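You operate a simulated robot arm through the tools that you are given. There is no shell and no other tool. Be economical: measure what you need, move in short steps, check, and stop when the job is done.

Carry out the task below with a simulated two-armed robot. There is one attempt and no reset: what you move stays moved.

## Task
Put the ball bearing from the top of the drill bench on the vice end of the tool bench.

It is judged by the outcome, as a careful person would: the job done as asked, and still so three seconds after it is handed in. It fails if anything else is knocked over, pushed out of place, dropped, spilled or broken.

## Robot
Two 7-joint arms with two-finger parallel grippers on one trunk, on a base that drives. Base frame: it is fixed to the floor where the robot stands at the start and does not move with it; the origin is under the middle of the robot, x ahead of it, y to its left, z up. Lengths are in cm, angles in rad, forces in N, time in s.
The left shoulder is at the start at [7, 16.3, 109.5], the right one opposite. With the tool pointing down near the work surface each hand reaches from about 38 to 88 cm from the robot's upright axis, wherever it stands, measured 20 degrees to its own side. Places, roughly: vice end of the tool bench [-220, 190, 90]. Payload 3.43 kg a hand.
The TCP of each hand is the grasp point between the finger pads, 3.4 cm short of the fingertips. In the tool frame z runs along the fingers and y along their closing line. Largest opening 12.8 cm; finger width 2.4, thickness 1.2; the body of the gripper, 4.8 by 13 cm, starts 9.6 cm behind the TCP.
Orientation is that of the tool frame in the base frame, as a unit quaternion [x, y, z, w]. With the fingers straight down and closing along the base's y, the tool's x points along the base's -x, its y along +y and its z along -z.

## Interface
- The arms move only by the tool send_rows. It takes "left_deltas", "right_deltas" or both (then of equal length, played together; a hand with none holds still); each is a list of rows, each a list of 3 entries, a list of its own where there are three numbers: the shift along the tool's x, y, z in cm, then the turn, a rotation vector about the tool's x, y, z in rad, then the gripper command, from -1 (shut) to 1 (fully open), values between in proportion. In form: [[[x, y, z], [ax, ay, az], claw], ...]. A call has 1 to 12 rows; each row is the pose to reach, as a shift and turn from the pose commanded when the call began, along the tool's axes at that moment. Rows are played at 5 a second. More than 5 cm and 0.15 rad between two rows, or a gripper value outside its range, and nothing of the call is played. Where a pose cannot be reached the arm comes as near as it can. A force on the tool above 40 N (or 10 N above the force at the start of the call, whichever is more), or a blocked arm, ends the call early, and 0.2 s more pass. Each finger travels about 15.3 cm/s and halts on what it meets, pressing with about 38 N; the grip force reading is that of the motor and also rises with nothing between the fingers. The clock runs only during rows and for 0.2 s after the last one: add rows that repeat a pose to give the fingers time. The reply holds the time, the measured pose of the TCP, the force on the tool along the base axes, the opening and the grip force, in the units named above and with some noise.
- Cameras (640 x 400 px; columns grow to the right, rows downward): "scene" is now at [13.62, 0.12, 132.18]; the picture's right is [0.01, -1.00, 0.00], its down [-0.57, -0.01, -0.82] and it looks along [0.82, 0.01, -0.57] (base axes); focal length 281 px, centre (320, 200). "left" rides on the left gripper at [7.6, 1.1, -16] in its tool frame; the picture's right is [-0.15, 0.99, 0.00], its down [-0.88, -0.13, -0.46] and it looks along [-0.45, -0.07, 0.89] (tool axes); focal length 234 px, centre (320, 200). "right" rides on the right gripper at [7.6, -1.1, -16] in its tool frame; the picture's right is [0.15, 0.99, 0.00], its down [-0.88, 0.13, -0.46] and it looks along [-0.45, 0.07, 0.89] (tool axes); focal length 234 px, centre (320, 200). There is no depth. A picture from a camera that has moved, and an enlarged one, comes with that camera's place and axes in the base frame and with its lens.
- get_image(camera): a new picture of that camera. The clock stands still meanwhile.
- lift_body(by): slides the trunk up (or, below 0, down) by that many cm; the arms and the scene camera ride with it, the base frame stays. It gives what a move gives, with no picture.
- roll_base(legs): drives the robot by 1 to 6 legs, each [ahead, left, turn to the left] in cm, cm and rad, along the robot's own axes; the way and the turn of a leg run together, so that a leg with both is an arc; at most 150 cm and 3.142 rad a leg. The arms and the cameras ride along, it lands a little off, and it stops where it bumps. It gives what a move gives.
- aim_head(pan, tilt): turns the head with the scene camera to pan (to the left, within 1.501 rad either way) and tilt (down, from -0.506 to 1.204), counted from straight ahead of the robot. It gives what a move gives.
- zoom(camera, box): a new picture of the part [left, top, right, bottom] of that camera's present view, enlarged. The clock stands still meanwhile.
- sign_off(): hands the job in; it is judged then, once.

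Work in short steps. Places have to be worked out from the pictures, the camera data and where the tool is seen: move nearer, look again, correct. Check each grasp and each placing, and mend what went wrong. You have 120 turns and 100 pictures in all, those below and enlarged ones among them. Open the grippers and draw the arms clear of the work before you hand the job in, unless the task says otherwise.

The tools are called after "Emit:" as name(argument=value, ...) on one line, values as JSON. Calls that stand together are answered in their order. send_rows: Moves the arms, as the interface text tells. Its arguments: {"type":"object","properties":{"left_deltas":{"type":"array","items":{"type":"array"}},"right_deltas":{"type":"array","items":{"type":"array"}}},"required":[]} The other tools are called the same way: lift_body (by) slides the trunk up or down; roll_base (legs) drives the base; aim_head (pan, tilt) turns the head that bears the scene camera; get_image (camera) takes a picture; zoom (camera, box) takes an enlarged picture of a part of a camera's view; sign_off () hands the job in.

At the start:

```text
time: 0.0
left_tcp_pos: [67.81, 24.43, 111.02]
left_orientation: [-0.002, 1.0, 0.0, 0.0]
left_force: [0.0, -0.6, 0.2]
left_opening: 12.82
left_grasp_force: 0.1
right_tcp_pos: [51.4, -22.84, 117.5]
right_orientation: [0.001, 1.0, 0.0, -0.001]
right_force: [0.0, -0.4, -0.7]
right_opening: 12.79
right_grasp_force: 0.0
trunk travel left (down, up): [-57.5, 36.5]
robot x, y, heading: [-0.11, -0.12, 0.0]
head pan, tilt: [0.01, 0.606]
```

scene: 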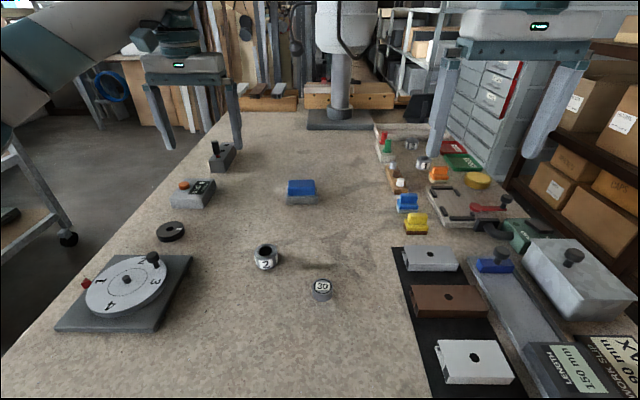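
right: 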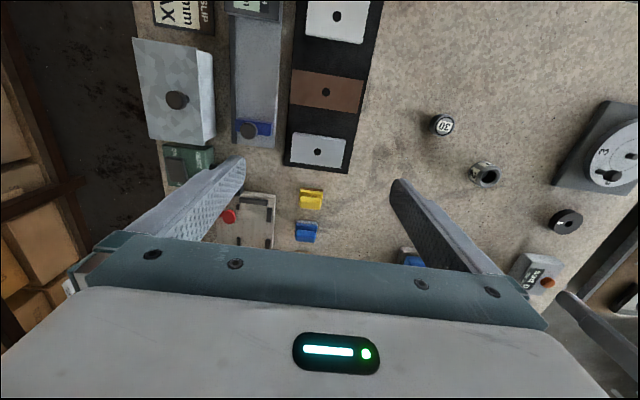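
left: 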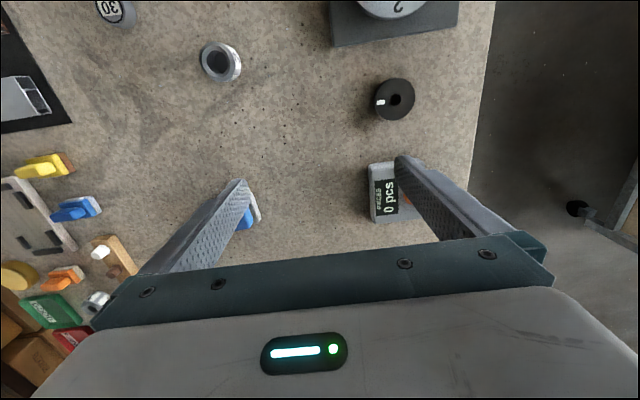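

I'll zoom in on the candidates on the bench in front to find out which is the ball bearing.

Emit:
zoom(camera="scene", box=[140, 200, 360, 320])

Emit:
zoom(camera="scene", box=[360, 110, 540, 260])

```text
2.91 times, centred on (250, 260) of scene
camera zoom: at [13.62, 0.12, 132.18], right [0.01, -1.0, 0.0], down [-0.57, -0.01, -0.82], along [0.82, 0.01, -0.57], focal length 816 px, centre (524, 26)
```

zoom: 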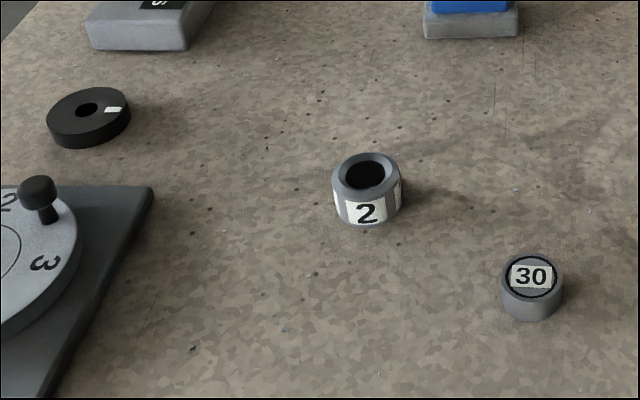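

```text
2.67 times, centred on (450, 185) of scene
camera zoom: at [13.62, 0.12, 132.18], right [0.01, -1.0, 0.0], down [-0.57, -0.01, -0.82], along [0.82, 0.01, -0.57], focal length 748 px, centre (-27, 240)
```

zoom: 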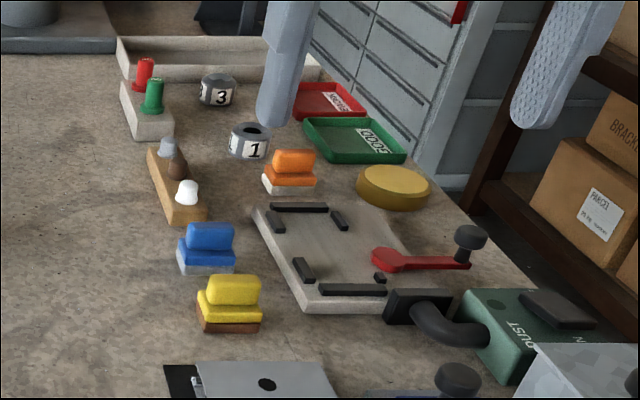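

No obvious bearing yet besides rings; I look around the room with the head.

Emit:
aim_head(pan=0, tilt=0.2)

Emit:
get_image(camera="scene")

Emit:
aim_head(pan=1.4, tilt=0.3)

Emit:
get_image(camera="scene")

Emit:
aim_head(pan=-1.4, tilt=0.3)

Emit:
get_image(camera="scene")

```text
time: 0.9
left_tcp_pos: [67.7, 24.37, 111.22]
left_orientation: [-0.001, 1.0, 0.0, 0.0]
left_force: [-0.2, 0.3, 0.2]
left_opening: 12.82
left_grasp_force: 0.1
right_tcp_pos: [51.37, -22.73, 117.68]
right_orientation: [0.001, 1.0, 0.0, -0.001]
right_force: [0.0, -1.1, 0.6]
right_opening: 12.79
right_grasp_force: 0.0
trunk travel left (down, up): [-57.5, 36.5]
robot x, y, heading: [0.18, -0.39, -0.001]
head pan, tilt: [0.0, 0.201]
```

```text
94 pictures are left
camera scene: at [14.12, 0.02, 135.89], right [0.0, -1.0, 0.0], down [-0.2, 0.0, -0.98], along [0.98, 0.0, -0.2], focal length 281 px, centre (320, 200)
```

scene: 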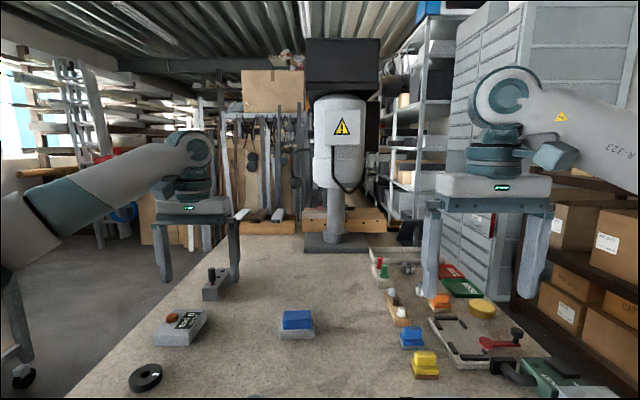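

```text
time: 2.4
left_tcp_pos: [67.7, 24.43, 111.25]
left_orientation: [-0.001, 1.0, 0.001, 0.0]
left_force: [-0.6, 0.5, 0.1]
left_opening: 12.83
left_grasp_force: 0.2
right_tcp_pos: [51.4, -22.62, 117.61]
right_orientation: [0.0, 1.0, 0.0, -0.001]
right_force: [-0.6, -0.2, 0.6]
right_opening: 12.79
right_grasp_force: 0.1
trunk travel left (down, up): [-57.5, 36.5]
robot x, y, heading: [0.11, 0.04, 0.002]
head pan, tilt: [1.4, 0.3]
```

```text
93 pictures are left
camera scene: at [6.39, 9.22, 134.97], right [0.99, -0.17, 0.0], down [-0.05, -0.29, -0.96], along [0.16, 0.94, -0.3], focal length 281 px, centre (320, 200)
```

scene: 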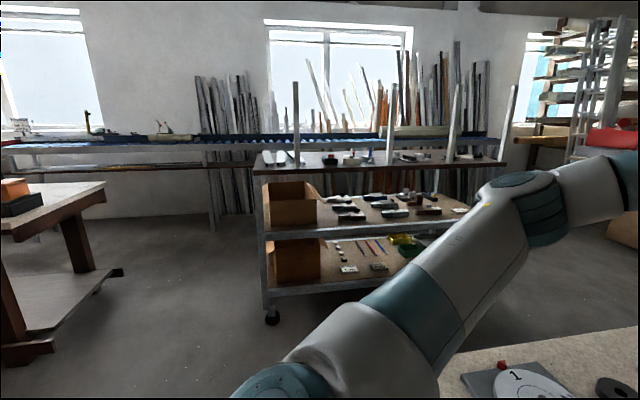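

```text
time: 4.9
left_tcp_pos: [67.74, 24.45, 111.14]
left_orientation: [-0.001, 1.0, 0.0, 0.0]
left_force: [-0.4, -0.3, 0.0]
left_opening: 12.81
left_grasp_force: 0.1
right_tcp_pos: [51.48, -22.88, 117.5]
right_orientation: [0.001, 1.0, 0.001, -0.001]
right_force: [-0.5, -0.5, 0.0]
right_opening: 12.79
right_grasp_force: 0.1
trunk travel left (down, up): [-57.5, 36.5]
robot x, y, heading: [0.27, -0.2, 0.003]
head pan, tilt: [-1.4, 0.3]
```

```text
92 pictures are left
camera scene: at [6.39, -9.18, 134.97], right [-0.99, -0.17, 0.0], down [-0.05, 0.29, -0.96], along [0.16, -0.94, -0.3], focal length 281 px, centre (320, 200)
```

scene: 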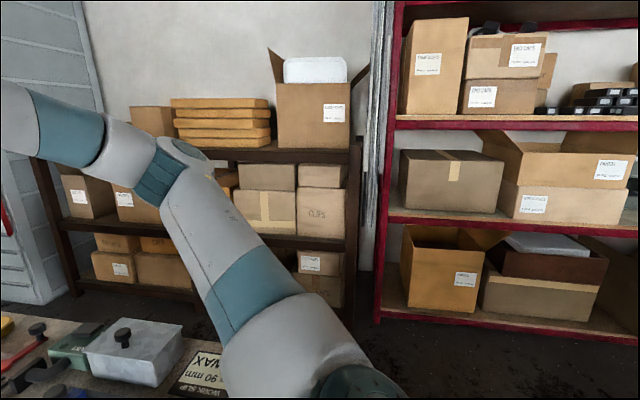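

The drill stands at the far end of this bench, so this is the drill bench. I zoom on the ring-like objects from the wrist cameras.

Emit:
zoom(camera="left", box=[180, 0, 440, 160])

Emit:
zoom(camera="right", box=[400, 80, 640, 230])

Emit:
zoom(camera="left", box=[0, 140, 240, 360])

```text
2.46 times, centred on (310, 80) of left
camera zoom: at [60.18, 25.51, 127.21], right [0.15, 0.99, 0.0], down [0.88, -0.13, 0.46], along [0.45, -0.07, -0.89], focal length 576 px, centre (345, 495)
```

zoom: 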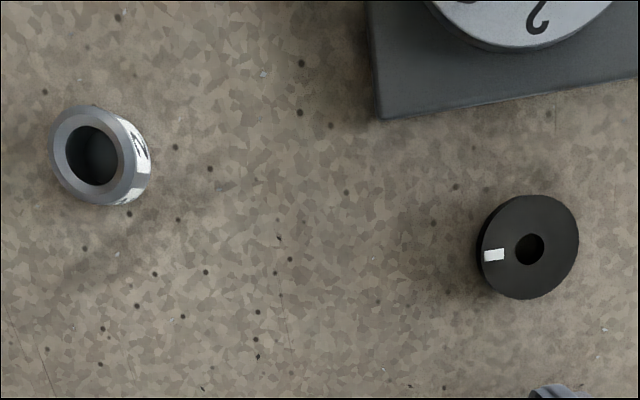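

```text
2.67 times, centred on (520, 155) of right
camera zoom: at [43.82, -23.85, 133.62], right [-0.14, 0.99, 0.0], down [0.88, 0.13, 0.46], along [0.45, 0.07, -0.89], focal length 624 px, centre (-213, 320)
```

zoom: 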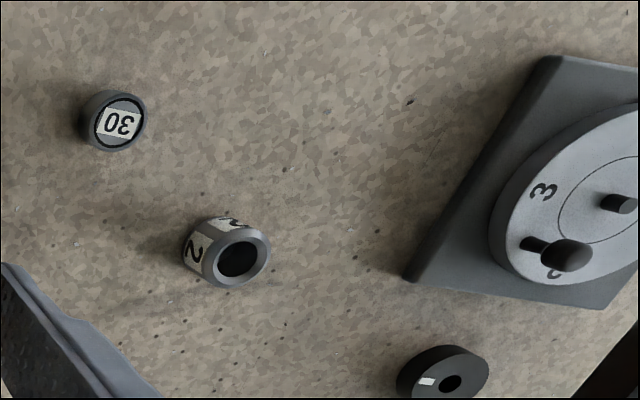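

```text
1.82 times, centred on (120, 250) of left
camera zoom: at [60.18, 25.51, 127.21], right [0.15, 0.99, 0.0], down [0.88, -0.13, 0.46], along [0.45, -0.07, -0.89], focal length 426 px, centre (684, 109)
```

zoom: 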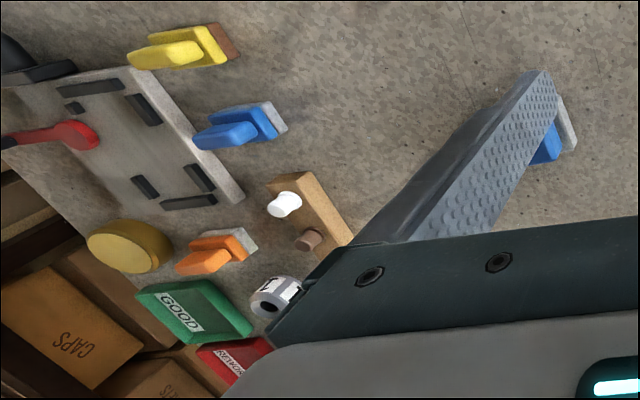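

No clear ball bearing yet; some other bench may be the drill bench. There's free floor around (cart at y≈170), so I turn left to see behind.

Emit:
roll_base(legs=[[0, 0, 1.57]])

Emit:
aim_head(pan=0.9, tilt=0.3)

Emit:
get_image(camera="scene")

Emit:
aim_head(pan=1.5, tilt=0.3)

Emit:
get_image(camera="scene")

Emit:
aim_head(pan=-0.3, tilt=0.3)

Emit:
get_image(camera="scene")

```text
time: 9.1
left_tcp_pos: [-24.72, 67.62, 111.11]
left_orientation: [0.709, -0.705, 0.001, 0.001]
left_force: [0.1, 0.9, -1.0]
left_opening: 12.78
left_grasp_force: 0.0
right_tcp_pos: [22.52, 51.55, 117.58]
right_orientation: [0.707, -0.707, 0.001, 0.0]
right_force: [-0.4, 0.0, 0.3]
right_opening: 12.81
right_grasp_force: 0.0
trunk travel left (down, up): [-57.5, 36.5]
robot x, y, heading: [-0.18, -0.04, 1.574]
head pan, tilt: [-1.4, 0.3]
```

```text
time: 11.2
left_tcp_pos: [-24.7, 67.71, 111.14]
left_orientation: [0.709, -0.705, 0.001, 0.0]
left_force: [-0.6, 0.8, 0.5]
left_opening: 12.81
left_grasp_force: 0.1
right_tcp_pos: [22.49, 51.54, 117.57]
right_orientation: [0.708, -0.706, -0.001, 0.002]
right_force: [1.1, -0.5, 0.4]
right_opening: 12.78
right_grasp_force: 0.1
trunk travel left (down, up): [-57.5, 36.5]
robot x, y, heading: [0.19, -0.13, 1.573]
head pan, tilt: [0.901, 0.3]
```

```text
88 pictures are left
camera scene: at [-7.6, 10.83, 134.97], right [0.62, 0.79, 0.0], down [0.23, -0.18, -0.96], along [-0.75, 0.59, -0.3], focal length 281 px, centre (320, 200)
```

scene: 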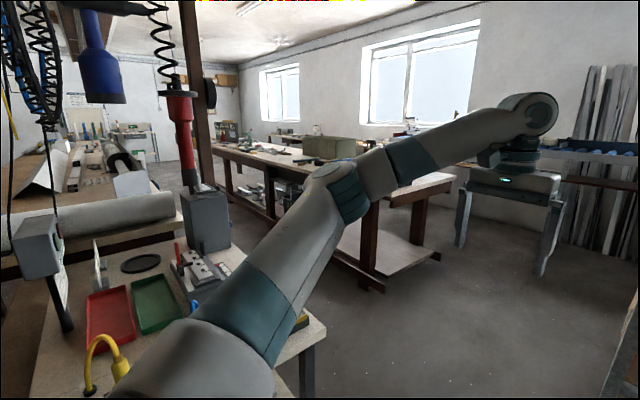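

```text
time: 12.2
left_tcp_pos: [-24.75, 67.61, 111.16]
left_orientation: [0.709, -0.705, 0.0, 0.0]
left_force: [0.1, -0.2, -0.6]
left_opening: 12.8
left_grasp_force: 0.0
right_tcp_pos: [22.54, 51.48, 117.59]
right_orientation: [0.708, -0.706, 0.001, 0.001]
right_force: [-0.1, -0.5, -0.3]
right_opening: 12.82
right_grasp_force: 0.0
trunk travel left (down, up): [-57.5, 36.5]
robot x, y, heading: [0.23, 0.06, 1.569]
head pan, tilt: [1.499, 0.3]
```

```text
87 pictures are left
camera scene: at [-9.57, 5.69, 134.97], right [0.07, 1.0, 0.0], down [0.29, -0.02, -0.96], along [-0.95, 0.06, -0.3], focal length 281 px, centre (320, 200)
```

scene: 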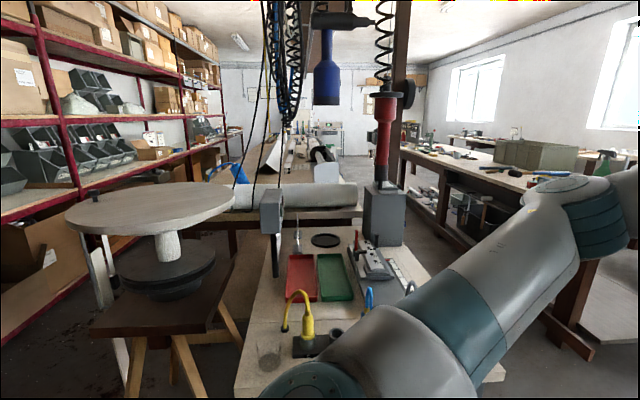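

```text
time: 14.0
left_tcp_pos: [-24.7, 67.69, 111.14]
left_orientation: [0.709, -0.705, 0.0, 0.0]
left_force: [0.7, -0.1, -0.7]
left_opening: 12.8
left_grasp_force: 0.2
right_tcp_pos: [22.49, 51.58, 117.6]
right_orientation: [0.708, -0.707, 0.0, 0.001]
right_force: [-0.8, -0.5, 1.3]
right_opening: 12.81
right_grasp_force: 0.1
trunk travel left (down, up): [-57.5, 36.5]
robot x, y, heading: [-0.0, -0.03, 1.571]
head pan, tilt: [-0.3, 0.3]
```

```text
86 pictures are left
camera scene: at [2.46, 13.99, 134.97], right [0.96, -0.29, 0.0], down [-0.09, -0.28, -0.96], along [0.28, 0.91, -0.3], focal length 281 px, centre (320, 200)
```

scene: 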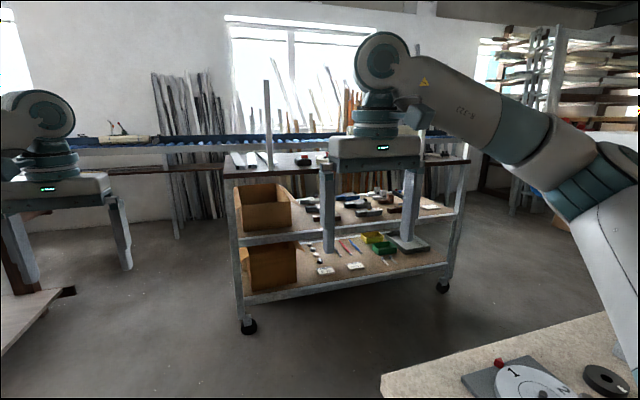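

The long dark bench by the windows is the tool bench. I check the near edge of the drill bench and zoom on its far end by the drill.

Emit:
aim_head(pan=-1.4, tilt=0.75)

Emit:
get_image(camera="scene")

Emit:
aim_head(pan=-1.5, tilt=0.4)

Emit:
zoom(camera="scene", box=[200, 60, 520, 260])

```text
time: 15.4
left_tcp_pos: [-24.72, 67.64, 111.23]
left_orientation: [0.709, -0.706, 0.001, 0.0]
left_force: [0.7, -0.3, 0.4]
left_opening: 12.81
left_grasp_force: 0.0
right_tcp_pos: [22.52, 51.41, 117.55]
right_orientation: [0.707, -0.707, 0.0, 0.0]
right_force: [0.0, -0.3, 0.3]
right_opening: 12.79
right_grasp_force: 0.1
trunk travel left (down, up): [-57.5, 36.5]
robot x, y, heading: [-0.14, -0.1, 1.573]
head pan, tilt: [-1.4, 0.75]
```

```text
85 pictures are left
camera scene: at [7.9, 6.51, 130.94], right [0.18, -0.98, 0.0], down [-0.67, -0.12, -0.73], along [0.72, 0.13, -0.68], focal length 281 px, centre (320, 200)
```

scene: 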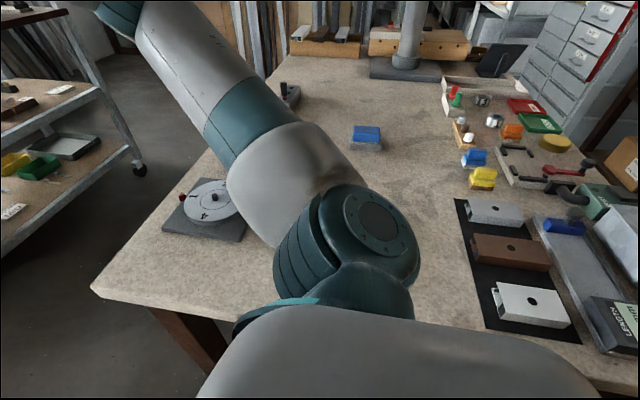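

```text
time: 16.2
left_tcp_pos: [-24.7, 67.63, 111.11]
left_orientation: [0.709, -0.705, 0.0, 0.0]
left_force: [0.5, 0.1, 0.5]
left_opening: 12.78
left_grasp_force: 0.0
right_tcp_pos: [22.47, 51.53, 117.57]
right_orientation: [0.708, -0.706, 0.001, 0.0]
right_force: [0.6, 0.0, 0.0]
right_opening: 12.81
right_grasp_force: 0.1
trunk travel left (down, up): [-57.5, 36.5]
robot x, y, heading: [-0.21, 0.02, 1.573]
head pan, tilt: [-1.499, 0.4]
```

```text
2.00 times, centred on (360, 160) of scene
camera zoom: at [8.98, 5.76, 134.04], right [0.08, -1.0, 0.0], down [-0.39, -0.03, -0.92], along [0.92, 0.07, -0.39], focal length 561 px, centre (240, 280)
```

zoom: 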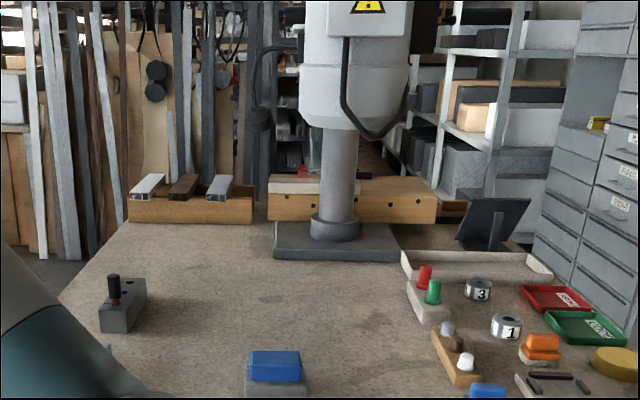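

I want a closer look at the bench behind and the others before deciding.

Emit:
aim_head(pan=1.5, tilt=0.5)

Emit:
zoom(camera="scene", box=[220, 120, 460, 270])

Emit:
aim_head(pan=1.1, tilt=0.3)

Emit:
zoom(camera="scene", box=[220, 80, 460, 230])

Emit:
zoom(camera="scene", box=[0, 80, 240, 230])

```text
time: 18.8
left_tcp_pos: [-24.64, 67.63, 111.09]
left_orientation: [0.709, -0.706, 0.0, 0.0]
left_force: [0.3, 0.9, -0.6]
left_opening: 12.8
left_grasp_force: 0.0
right_tcp_pos: [22.6, 51.59, 117.48]
right_orientation: [0.708, -0.706, 0.001, 0.001]
right_force: [1.3, -0.2, 0.0]
right_opening: 12.81
right_grasp_force: 0.0
trunk travel left (down, up): [-57.5, 36.5]
robot x, y, heading: [-0.54, -0.37, 1.57]
head pan, tilt: [1.499, 0.499]
```

```text
2.67 times, centred on (340, 195) of scene
camera zoom: at [-9.34, 5.67, 133.13], right [0.07, 1.0, 0.0], down [0.48, -0.03, -0.88], along [-0.88, 0.06, -0.48], focal length 748 px, centre (267, 213)
```

zoom: 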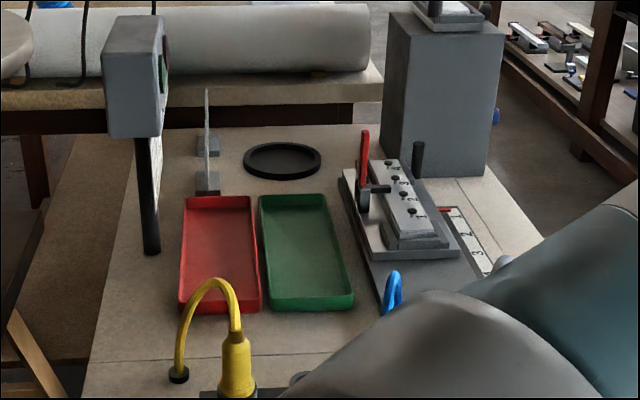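

```text
time: 19.7
left_tcp_pos: [-24.74, 67.66, 111.18]
left_orientation: [0.709, -0.705, 0.0, 0.001]
left_force: [0.0, -0.6, -0.2]
left_opening: 12.79
left_grasp_force: 0.1
right_tcp_pos: [22.5, 51.53, 117.64]
right_orientation: [0.708, -0.706, 0.0, 0.0]
right_force: [0.6, 0.6, -0.1]
right_opening: 12.8
right_grasp_force: 0.1
trunk travel left (down, up): [-57.5, 36.5]
robot x, y, heading: [0.14, 0.35, 1.576]
head pan, tilt: [1.1, 0.3]
```

```text
2.67 times, centred on (340, 155) of scene
camera zoom: at [-8.6, 9.25, 134.97], right [0.45, 0.89, 0.0], down [0.26, -0.13, -0.96], along [-0.85, 0.43, -0.3], focal length 748 px, centre (267, 320)
```

zoom: 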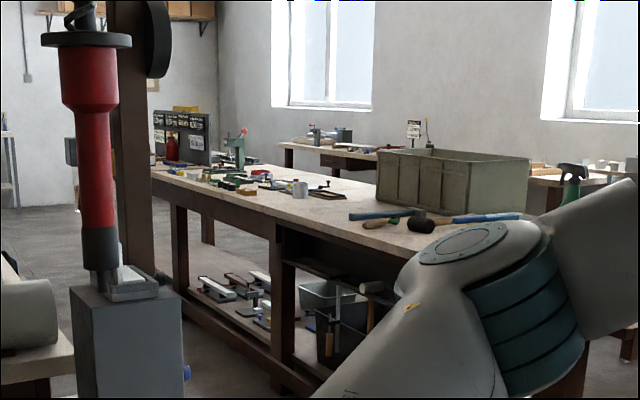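

```text
2.67 times, centred on (120, 155) of scene
camera zoom: at [-8.6, 9.25, 134.97], right [0.45, 0.89, 0.0], down [0.26, -0.13, -0.96], along [-0.85, 0.43, -0.3], focal length 748 px, centre (853, 320)
```

zoom: 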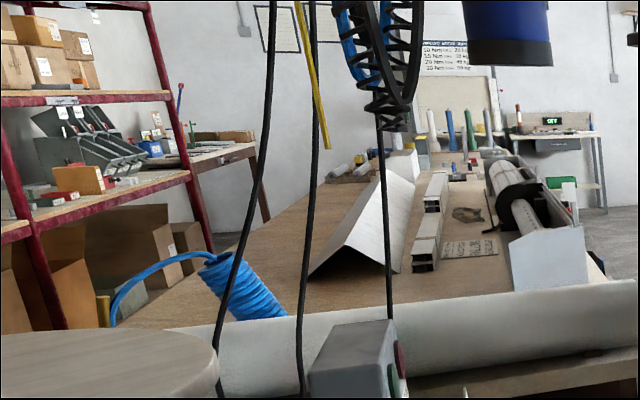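

I turn back to the drill bench to study the round objects closely.

Emit:
roll_base(legs=[[0, 0, -1.57]])

Emit:
aim_head(pan=-0.2, tilt=0.5)

Emit:
zoom(camera="scene", box=[280, 100, 420, 190])

Emit:
aim_head(pan=-0.6, tilt=0.9)

Emit:
get_image(camera="scene")

```text
time: 23.9
left_tcp_pos: [67.23, 25.84, 111.2]
left_orientation: [-0.01, 1.0, 0.0, 0.0]
left_force: [-0.2, 0.7, 0.9]
left_opening: 12.81
left_grasp_force: 0.0
right_tcp_pos: [51.86, -21.57, 117.48]
right_orientation: [-0.009, 1.0, 0.0, 0.0]
right_force: [-0.7, 0.6, 0.0]
right_opening: 12.81
right_grasp_force: 0.0
trunk travel left (down, up): [-57.5, 36.5]
robot x, y, heading: [-0.02, 0.04, 0.022]
head pan, tilt: [1.1, 0.3]
```

```text
time: 25.3
left_tcp_pos: [67.31, 25.93, 111.06]
left_orientation: [-0.01, 1.0, 0.0, 0.0]
left_force: [0.8, 0.0, 0.2]
left_opening: 12.79
left_grasp_force: 0.1
right_tcp_pos: [51.82, -21.69, 117.59]
right_orientation: [-0.009, 1.0, 0.001, -0.001]
right_force: [-0.4, 0.2, 0.0]
right_opening: 12.8
right_grasp_force: 0.2
trunk travel left (down, up): [-57.5, 36.5]
robot x, y, heading: [0.11, -0.02, 0.024]
head pan, tilt: [-0.201, 0.499]
```

```text
4.44 times, centred on (350, 145) of scene
camera zoom: at [13.75, -1.5, 133.13], right [-0.18, -0.98, 0.0], down [-0.47, 0.09, -0.88], along [0.86, -0.16, -0.48], focal length 1247 px, centre (187, 444)
```

zoom: 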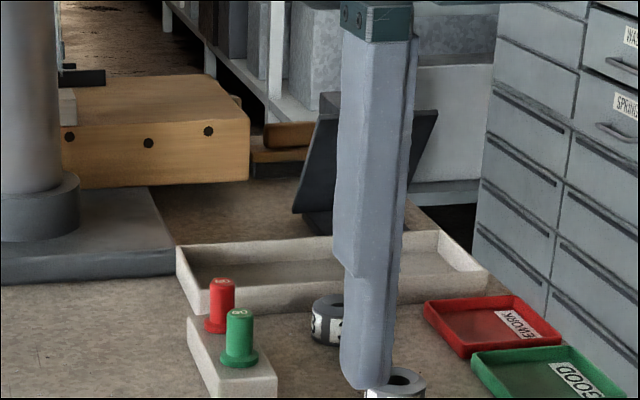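

```text
time: 26.2
left_tcp_pos: [67.4, 25.84, 111.17]
left_orientation: [-0.01, 1.0, 0.0, 0.0]
left_force: [-0.2, 0.0, 0.3]
left_opening: 12.78
left_grasp_force: 0.1
right_tcp_pos: [51.85, -21.6, 117.55]
right_orientation: [-0.01, 1.0, 0.001, -0.002]
right_force: [0.1, 0.1, 0.3]
right_opening: 12.79
right_grasp_force: 0.0
trunk travel left (down, up): [-57.5, 36.5]
robot x, y, heading: [-0.05, -0.12, 0.024]
head pan, tilt: [-0.6, 0.901]
```

```text
79 pictures are left
camera scene: at [11.12, -4.01, 129.75], right [-0.55, -0.84, 0.0], down [-0.66, 0.43, -0.62], along [0.52, -0.34, -0.78], focal length 281 px, centre (320, 200)
```

scene: 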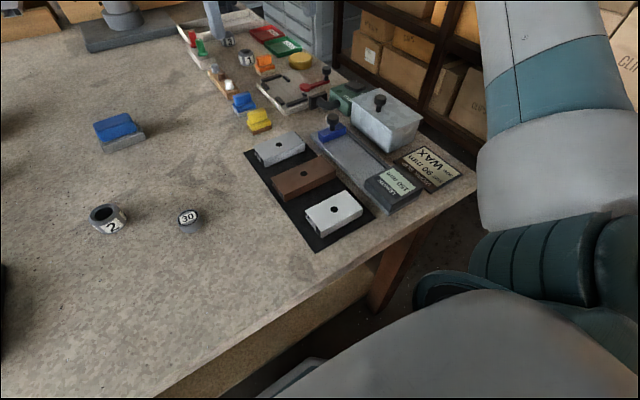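

Nothing here is clearly a ball bearing, and this looks like an inspection bench; I should survey the rest. I'll move into the open floor to the left and look at the other benches.

Emit:
roll_base(legs=[[0, 0, 1.55], [45, 0, 0]])

Emit:
lift_body(by=25)

Emit:
aim_head(pan=0.75, tilt=0.35)

Emit:
get_image(camera="scene")

Emit:
aim_head(pan=0.0, tilt=0.35)

Emit:
get_image(camera="scene")

Emit:
aim_head(pan=1.5, tilt=0.5)

Emit:
get_image(camera="scene")

```text
time: 32.6
left_tcp_pos: [-23.68, 112.38, 111.12]
left_orientation: [-0.698, 0.716, 0.0, 0.0]
left_force: [-0.3, -0.4, -0.1]
left_opening: 12.8
left_grasp_force: 0.0
right_tcp_pos: [23.0, 94.84, 117.62]
right_orientation: [-0.697, 0.717, 0.0, 0.0]
right_force: [-0.5, 0.9, 0.1]
right_opening: 12.8
right_grasp_force: 0.0
trunk travel left (down, up): [-57.5, 36.5]
robot x, y, heading: [-1.03, 44.1, 1.546]
head pan, tilt: [-0.6, 0.901]
```

```text
time: 35.2
left_tcp_pos: [-23.63, 112.45, 136.15]
left_orientation: [-0.699, 0.715, 0.0, 0.001]
left_force: [-0.3, 0.5, 0.1]
left_opening: 12.79
left_grasp_force: 0.1
right_tcp_pos: [23.25, 94.83, 142.55]
right_orientation: [-0.697, 0.717, 0.0, -0.001]
right_force: [-0.4, -0.1, 0.6]
right_opening: 12.79
right_grasp_force: 0.1
trunk travel left (down, up): [-82.5, 11.5]
robot x, y, heading: [-0.62, 43.98, 1.552]
head pan, tilt: [-0.6, 0.901]
```

```text
time: 36.7
left_tcp_pos: [-23.62, 112.32, 136.16]
left_orientation: [-0.698, 0.716, 0.0, 0.0]
left_force: [0.2, -0.5, 0.3]
left_opening: 12.79
left_grasp_force: 0.0
right_tcp_pos: [23.14, 94.75, 142.52]
right_orientation: [-0.696, 0.718, 0.0, -0.001]
right_force: [0.9, 0.3, -1.1]
right_opening: 12.79
right_grasp_force: 0.1
trunk travel left (down, up): [-82.5, 11.5]
robot x, y, heading: [-0.86, 44.09, 1.545]
head pan, tilt: [0.75, 0.351]
```

```text
78 pictures are left
camera scene: at [-7.16, 56.03, 159.49], right [0.75, 0.66, 0.0], down [0.23, -0.26, -0.94], along [-0.62, 0.7, -0.34], focal length 281 px, centre (320, 200)
```

scene: 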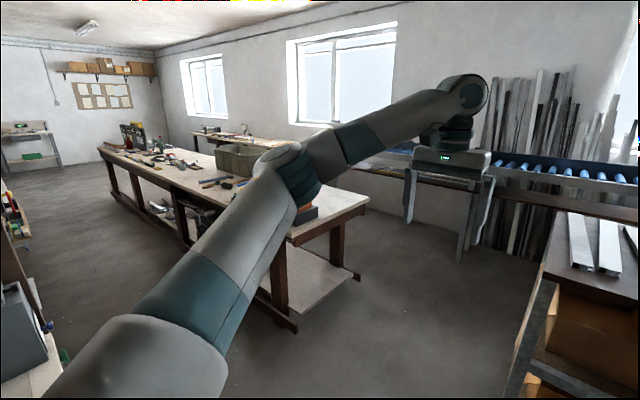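

```text
time: 37.8
left_tcp_pos: [-23.64, 112.4, 136.13]
left_orientation: [-0.698, 0.716, 0.0, 0.001]
left_force: [-0.3, -0.1, 0.1]
left_opening: 12.82
left_grasp_force: 0.1
right_tcp_pos: [23.21, 94.85, 142.54]
right_orientation: [-0.697, 0.717, 0.002, -0.001]
right_force: [-0.7, 0.4, -0.2]
right_opening: 12.8
right_grasp_force: 0.0
trunk travel left (down, up): [-82.5, 11.5]
robot x, y, heading: [-0.49, 44.14, 1.541]
head pan, tilt: [0.0, 0.351]
```

```text
77 pictures are left
camera scene: at [-0.77, 58.36, 159.5], right [1.0, -0.02, 0.0], down [-0.01, -0.34, -0.94], along [0.02, 0.94, -0.34], focal length 281 px, centre (320, 200)
```

scene: 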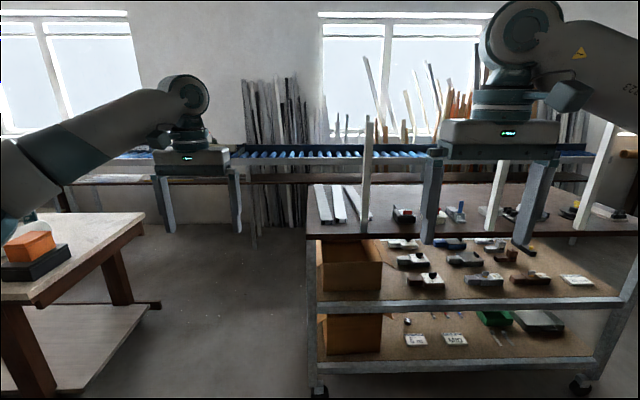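

```text
time: 39.4
left_tcp_pos: [-23.61, 112.38, 136.21]
left_orientation: [-0.699, 0.715, 0.0, 0.001]
left_force: [0.1, 0.2, 0.1]
left_opening: 12.8
left_grasp_force: 0.1
right_tcp_pos: [23.11, 94.77, 142.63]
right_orientation: [-0.697, 0.717, 0.0, 0.0]
right_force: [-0.6, -0.8, 0.0]
right_opening: 12.78
right_grasp_force: 0.0
trunk travel left (down, up): [-82.5, 11.5]
robot x, y, heading: [-1.15, 44.4, 1.541]
head pan, tilt: [1.499, 0.499]
```

```text
76 pictures are left
camera scene: at [-10.05, 49.95, 158.13], right [0.1, 1.0, 0.0], down [0.48, -0.05, -0.88], along [-0.87, 0.09, -0.48], focal length 281 px, centre (320, 200)
```

scene: 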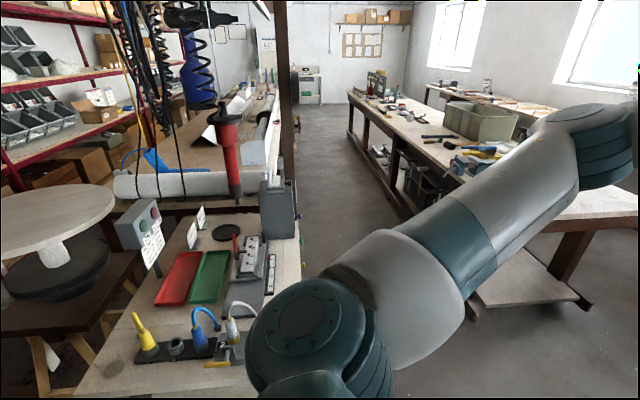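

The left arm blocks the view; I turn left by 0.8 so the tool benches lie straight ahead between the arms.

Emit:
roll_base(legs=[[0, 0, 0.75]])

Emit:
aim_head(pan=-0.05, tilt=0.4)

Emit:
get_image(camera="scene")

Emit:
zoom(camera="scene", box=[200, 80, 440, 230])

```text
time: 41.8
left_tcp_pos: [-63.89, 78.82, 136.15]
left_orientation: [0.912, -0.411, 0.0, -0.001]
left_force: [-0.1, -0.3, 0.4]
left_opening: 12.82
left_grasp_force: 0.1
right_tcp_pos: [-17.71, 97.57, 142.59]
right_orientation: [0.911, -0.413, -0.001, 0.001]
right_force: [0.9, -0.9, 0.8]
right_opening: 12.81
right_grasp_force: 0.0
trunk travel left (down, up): [-82.5, 11.5]
robot x, y, heading: [-0.79, 43.95, 2.295]
head pan, tilt: [1.499, 0.499]
```

```text
time: 43.4
left_tcp_pos: [-63.92, 78.77, 136.12]
left_orientation: [0.911, -0.412, 0.0, 0.001]
left_force: [0.3, -0.5, 1.0]
left_opening: 12.8
left_grasp_force: 0.1
right_tcp_pos: [-17.87, 97.73, 142.61]
right_orientation: [0.911, -0.413, -0.001, 0.001]
right_force: [-0.9, -0.2, -0.1]
right_opening: 12.77
right_grasp_force: 0.0
trunk travel left (down, up): [-82.5, 11.5]
robot x, y, heading: [-0.35, 43.88, 2.29]
head pan, tilt: [-0.051, 0.4]
```

```text
75 pictures are left
camera scene: at [-10.2, 55.09, 159.04], right [0.78, 0.62, 0.0], down [0.24, -0.3, -0.92], along [-0.57, 0.72, -0.39], focal length 281 px, centre (320, 200)
```

scene: 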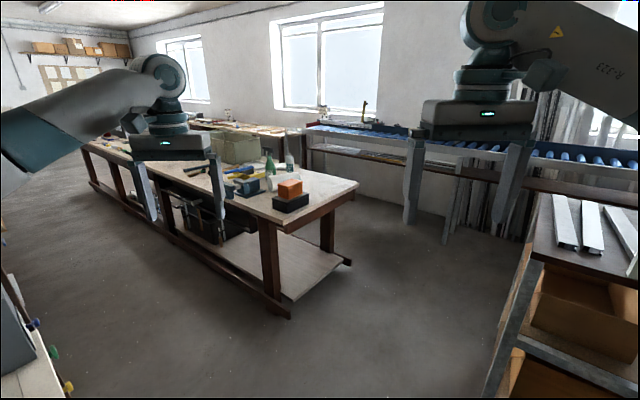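

```text
2.67 times, centred on (320, 155) of scene
camera zoom: at [-10.2, 55.09, 159.04], right [0.78, 0.62, 0.0], down [0.24, -0.3, -0.92], along [-0.57, 0.72, -0.39], focal length 748 px, centre (320, 320)
```

zoom: 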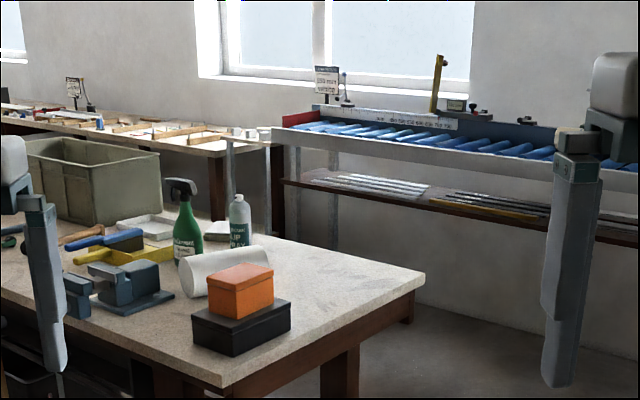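

The near end of the dark-legged bench has the vice (≈[-170,172]) – the target. Now back to the drill bench, trunk high, to search it thoroughly.

Emit:
roll_base(legs=[[0, 0, -0.72], [-42, 0, 0], [0, 0, -1.57]])

Emit:
aim_head(pan=0, tilt=0.65)

Emit:
get_image(camera="scene")

Emit:
zoom(camera="scene", box=[200, 20, 440, 170])

```text
time: 51.8
left_tcp_pos: [66.7, 22.83, 136.11]
left_orientation: [0.015, 1.0, 0.0, 0.0]
left_force: [-1.0, 0.3, 0.6]
left_opening: 12.77
left_grasp_force: 0.0
right_tcp_pos: [48.79, -23.8, 142.53]
right_orientation: [0.017, 1.0, 0.0, 0.0]
right_force: [0.9, -0.7, -0.6]
right_opening: 12.79
right_grasp_force: 0.0
trunk travel left (down, up): [-82.5, 11.5]
robot x, y, heading: [-1.59, 0.35, -0.031]
head pan, tilt: [-0.051, 0.4]
```

```text
time: 52.6
left_tcp_pos: [66.67, 22.69, 136.17]
left_orientation: [0.015, 1.0, 0.0, 0.001]
left_force: [-0.3, -0.4, 0.5]
left_opening: 12.79
left_grasp_force: 0.1
right_tcp_pos: [48.97, -23.89, 142.46]
right_orientation: [0.016, 1.0, 0.001, -0.001]
right_force: [-0.5, -0.7, 0.6]
right_opening: 12.78
right_grasp_force: 0.1
trunk travel left (down, up): [-82.5, 11.5]
robot x, y, heading: [-1.75, 0.48, -0.029]
head pan, tilt: [0.0, 0.649]
```

```text
73 pictures are left
camera scene: at [11.68, -0.03, 156.8], right [-0.03, -1.0, 0.0], down [-0.6, 0.02, -0.8], along [0.8, -0.02, -0.6], focal length 281 px, centre (320, 200)
```

scene: 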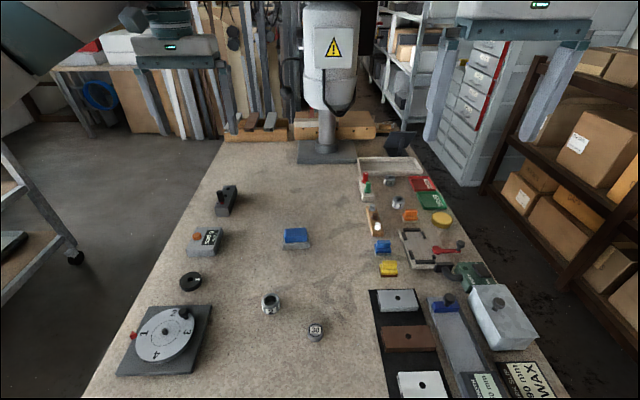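

```text
2.67 times, centred on (320, 95) of scene
camera zoom: at [11.68, -0.03, 156.8], right [-0.03, -1.0, 0.0], down [-0.6, 0.02, -0.8], along [0.8, -0.02, -0.6], focal length 748 px, centre (320, 480)
```

zoom: 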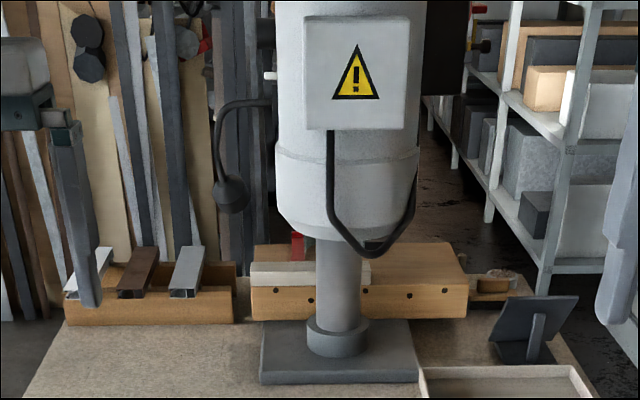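

I zoom strongly on the "30" puck and "2" ring and black disc.

Emit:
zoom(camera="scene", box=[250, 280, 350, 345])

Emit:
zoom(camera="scene", box=[350, 150, 490, 240])

Emit:
zoom(camera="scene", box=[150, 180, 270, 300])

Emit:
zoom(camera="scene", box=[360, 230, 560, 400])

```text
6.15 times, centred on (300, 312) of scene
camera zoom: at [11.68, -0.03, 156.8], right [-0.03, -1.0, 0.0], down [-0.6, 0.02, -0.8], along [0.8, -0.02, -0.6], focal length 1727 px, centre (443, -492)
```

zoom: 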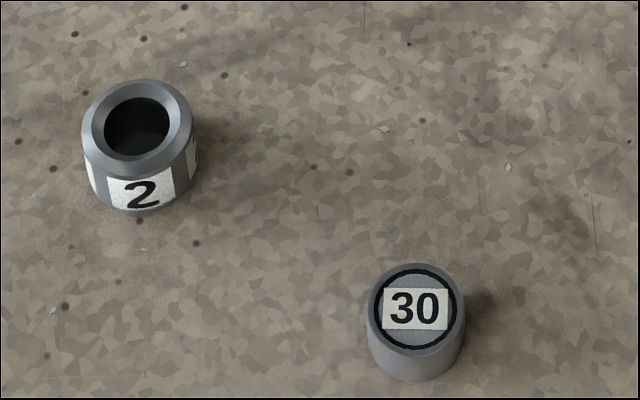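

```text
4.44 times, centred on (420, 195) of scene
camera zoom: at [11.68, -0.03, 156.8], right [-0.03, -1.0, 0.0], down [-0.6, 0.02, -0.8], along [0.8, -0.02, -0.6], focal length 1247 px, centre (-124, 222)
```

zoom: 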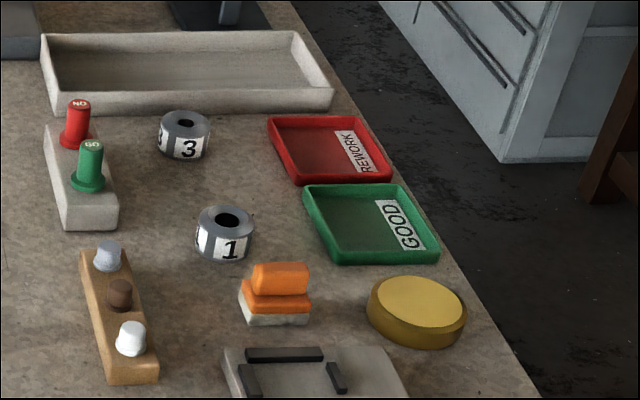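

```text
3.33 times, centred on (210, 240) of scene
camera zoom: at [11.68, -0.03, 156.8], right [-0.03, -1.0, 0.0], down [-0.6, 0.02, -0.8], along [0.8, -0.02, -0.6], focal length 936 px, centre (687, 67)
```

zoom: 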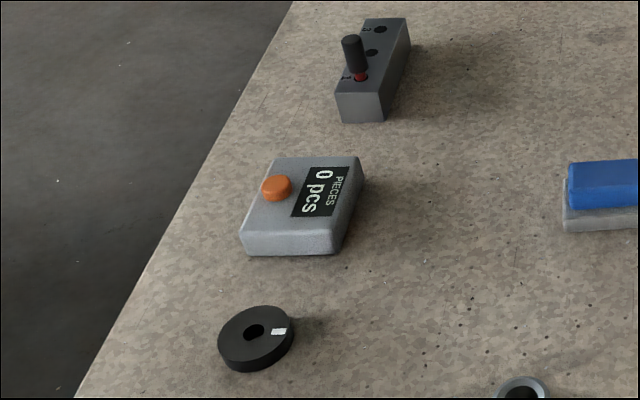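

```text
2.35 times, centred on (460, 315) of scene
camera zoom: at [11.68, -0.03, 156.8], right [-0.03, -1.0, 0.0], down [-0.6, 0.02, -0.8], along [0.8, -0.02, -0.6], focal length 660 px, centre (-9, -71)
```

zoom: 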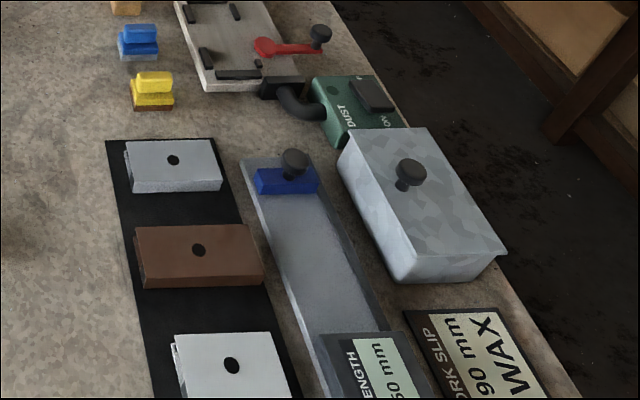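

Some areas (behind the drill, tray, blocks) are hidden; I extend the left hand forward and tilt it to look over the far part of the bench.

Emit:
send_rows(left_deltas=[[[-4, 0, -1], [0, -0.1, 0], 1], [[-8, 0, -2], [0, -0.2, 0], 1], [[-12, 0, -3], [0, -0.3, 0], 1], [[-16, 0, -3], [0, -0.4, 0], 1], [[-16, 0, -3], [0, -0.4, 0], 1]])

Emit:
get_image(camera="left")

```text
time: 53.8
left_tcp_pos: [82.76, 22.47, 139.17]
left_orientation: [0.015, 0.98, -0.003, 0.2]
left_force: [-0.3, 0.4, 0.0]
left_opening: 12.81
left_grasp_force: 0.1
right_tcp_pos: [48.75, -23.82, 142.57]
right_orientation: [0.016, 1.0, 0.0, 0.0]
right_force: [-0.5, 0.1, 0.4]
right_opening: 12.8
right_grasp_force: 0.0
trunk travel left (down, up): [-82.5, 11.5]
robot x, y, heading: [-1.89, 0.29, -0.033]
head pan, tilt: [0.0, 0.649]
```

```text
67 pictures are left
camera left: at [69.59, 23.99, 150.99], right [0.16, 0.98, 0.06], down [0.63, -0.15, 0.76], along [0.76, -0.09, -0.64], focal length 234 px, centre (320, 200)
```

left: 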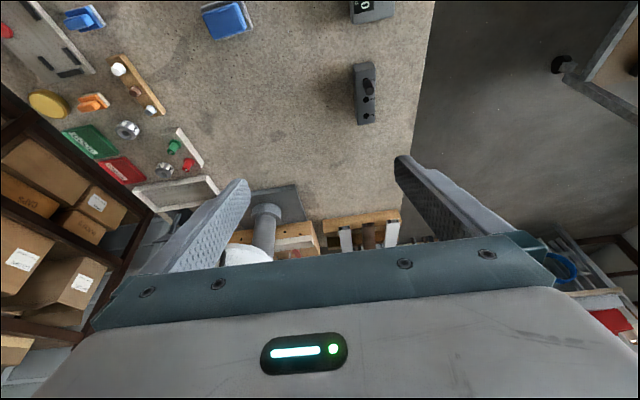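

Nothing is hidden at the far end. I retract the arm and survey the other benches from the aisle at height.

Emit:
send_rows(left_deltas=[[[4, 0, 0], [0, 0.1, 0], 1], [[7, 0, 1], [0, 0.2, 0], 1], [[11, 0, 2], [0, 0.3, 0], 1], [[15, 0, 4], [0, 0.4, 0], 1], [[15, 0, 8], [0, 0.4, 0], 1]])

Emit:
roll_base(legs=[[0, 0, 1.6], [60, 0, 0], [0, 0, 1.4]])

Emit:
aim_head(pan=0, tilt=0.35)

Emit:
get_image(camera="scene")

Emit:
zoom(camera="scene", box=[200, 60, 440, 210])

```text
time: 55.0
left_tcp_pos: [72.12, 22.53, 125.64]
left_orientation: [0.015, 1.0, 0.0, -0.002]
left_force: [0.9, 0.5, -0.3]
left_opening: 12.8
left_grasp_force: 0.1
right_tcp_pos: [49.18, -24.05, 142.44]
right_orientation: [0.017, 1.0, 0.001, -0.002]
right_force: [0.7, -0.2, 1.1]
right_opening: 12.8
right_grasp_force: 0.0
trunk travel left (down, up): [-82.5, 11.5]
robot x, y, heading: [-1.81, 0.2, -0.033]
head pan, tilt: [0.0, 0.649]
```

```text
time: 65.9
left_tcp_pos: [-78.13, 41.85, 125.85]
left_orientation: [0.999, -0.045, -0.001, 0.0]
left_force: [-0.1, 0.6, -0.7]
left_opening: 12.79
left_grasp_force: 0.1
right_tcp_pos: [-52.26, 86.82, 142.67]
right_orientation: [0.999, -0.045, 0.0, 0.0]
right_force: [-0.9, 0.4, 0.1]
right_opening: 12.78
right_grasp_force: 0.0
trunk travel left (down, up): [-82.5, 11.5]
robot x, y, heading: [-3.13, 59.19, 3.055]
head pan, tilt: [0.0, 0.649]
```

```text
time: 66.7
left_tcp_pos: [-78.17, 41.76, 125.96]
left_orientation: [0.999, -0.045, 0.0, 0.0]
left_force: [0.7, 0.1, 0.2]
left_opening: 12.81
left_grasp_force: 0.0
right_tcp_pos: [-52.26, 86.78, 142.56]
right_orientation: [0.999, -0.045, 0.0, 0.0]
right_force: [-0.6, 0.2, 1.2]
right_opening: 12.8
right_grasp_force: 0.0
trunk travel left (down, up): [-82.5, 11.5]
robot x, y, heading: [-3.14, 59.76, 3.052]
head pan, tilt: [0.0, 0.351]
```

```text
66 pictures are left
camera scene: at [-17.69, 60.82, 159.49], right [0.09, 1.0, 0.0], down [0.34, -0.03, -0.94], along [-0.94, 0.08, -0.34], focal length 281 px, centre (320, 200)
```

scene: 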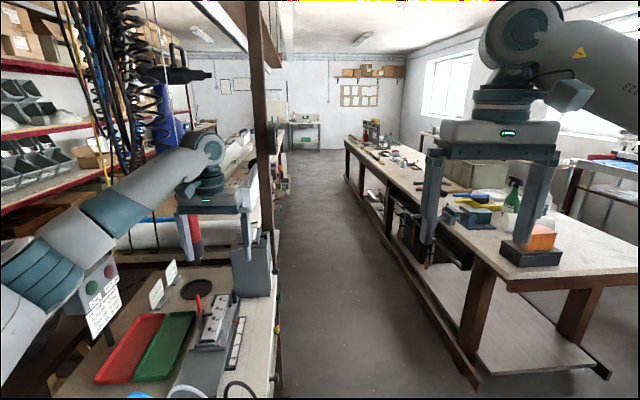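

```text
2.67 times, centred on (320, 135) of scene
camera zoom: at [-17.69, 60.82, 159.49], right [0.09, 1.0, 0.0], down [0.34, -0.03, -0.94], along [-0.94, 0.08, -0.34], focal length 748 px, centre (320, 373)
```

zoom: 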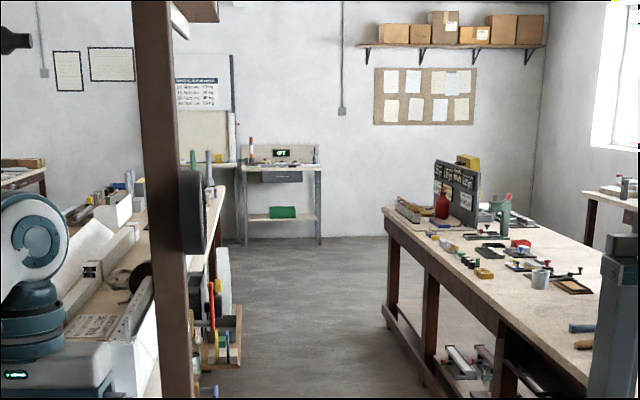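

No second drill visible toward the back. I look at the neighbouring small bench and at the window-side from here.

Emit:
aim_head(pan=0.5, tilt=0.6)

Emit:
get_image(camera="scene")

Emit:
aim_head(pan=-0.9, tilt=0.25)

Emit:
get_image(camera="scene")

Emit:
get_image(camera="left")

```text
time: 67.6
left_tcp_pos: [-78.15, 41.84, 125.83]
left_orientation: [0.999, -0.045, 0.0, 0.0]
left_force: [-0.2, 0.2, 0.3]
left_opening: 12.79
left_grasp_force: 0.0
right_tcp_pos: [-52.37, 86.8, 142.62]
right_orientation: [0.999, -0.045, 0.0, 0.001]
right_force: [1.0, 0.2, 0.6]
right_opening: 12.79
right_grasp_force: 0.2
trunk travel left (down, up): [-82.5, 11.5]
robot x, y, heading: [-3.17, 59.28, 3.051]
head pan, tilt: [0.499, 0.6]
```

```text
64 pictures are left
camera scene: at [-16.52, 56.5, 157.22], right [-0.4, 0.92, 0.0], down [0.52, 0.22, -0.83], along [-0.76, -0.33, -0.56], focal length 281 px, centre (320, 200)
```

scene: 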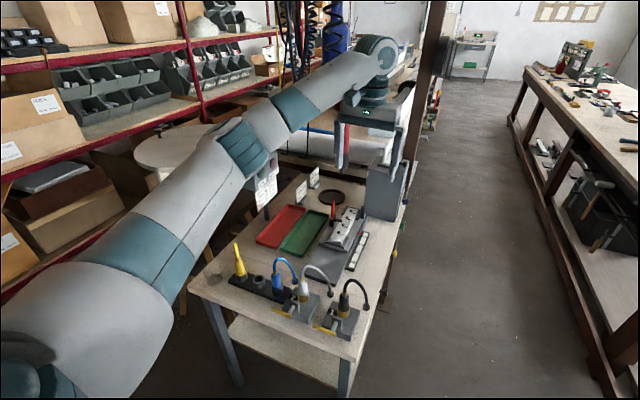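

```text
time: 69.1
left_tcp_pos: [-78.18, 41.73, 126.05]
left_orientation: [0.999, -0.044, 0.0, -0.001]
left_force: [-0.4, 0.9, 0.4]
left_opening: 12.82
left_grasp_force: 0.1
right_tcp_pos: [-52.32, 86.82, 142.55]
right_orientation: [0.999, -0.046, 0.001, 0.0]
right_force: [-0.2, 0.0, -0.8]
right_opening: 12.8
right_grasp_force: 0.1
trunk travel left (down, up): [-82.5, 11.5]
robot x, y, heading: [-3.11, 59.65, 3.057]
head pan, tilt: [-0.901, 0.25]
```

```text
63 pictures are left
camera scene: at [-13.54, 67.81, 160.44], right [0.84, 0.55, 0.0], down [0.14, -0.21, -0.97], along [-0.53, 0.81, -0.25], focal length 281 px, centre (320, 200)
```

scene: 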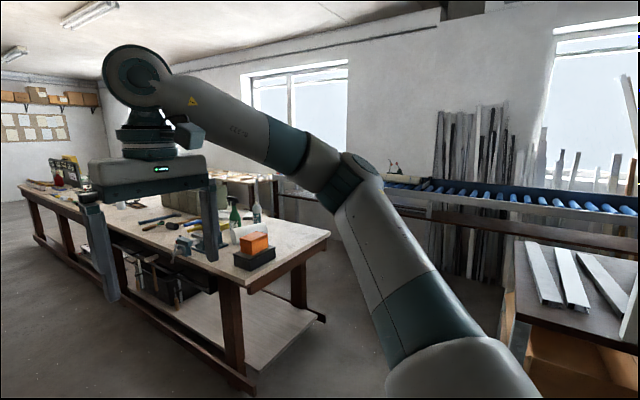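

```text
62 pictures are left
camera left: at [-70.68, 39.94, 141.96], right [-0.23, -0.97, 0.0], down [-0.87, 0.21, 0.46], along [-0.44, 0.11, -0.89], focal length 234 px, centre (320, 200)
```

left: 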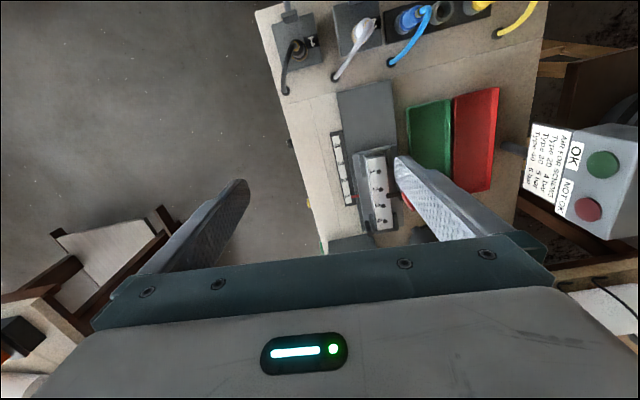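

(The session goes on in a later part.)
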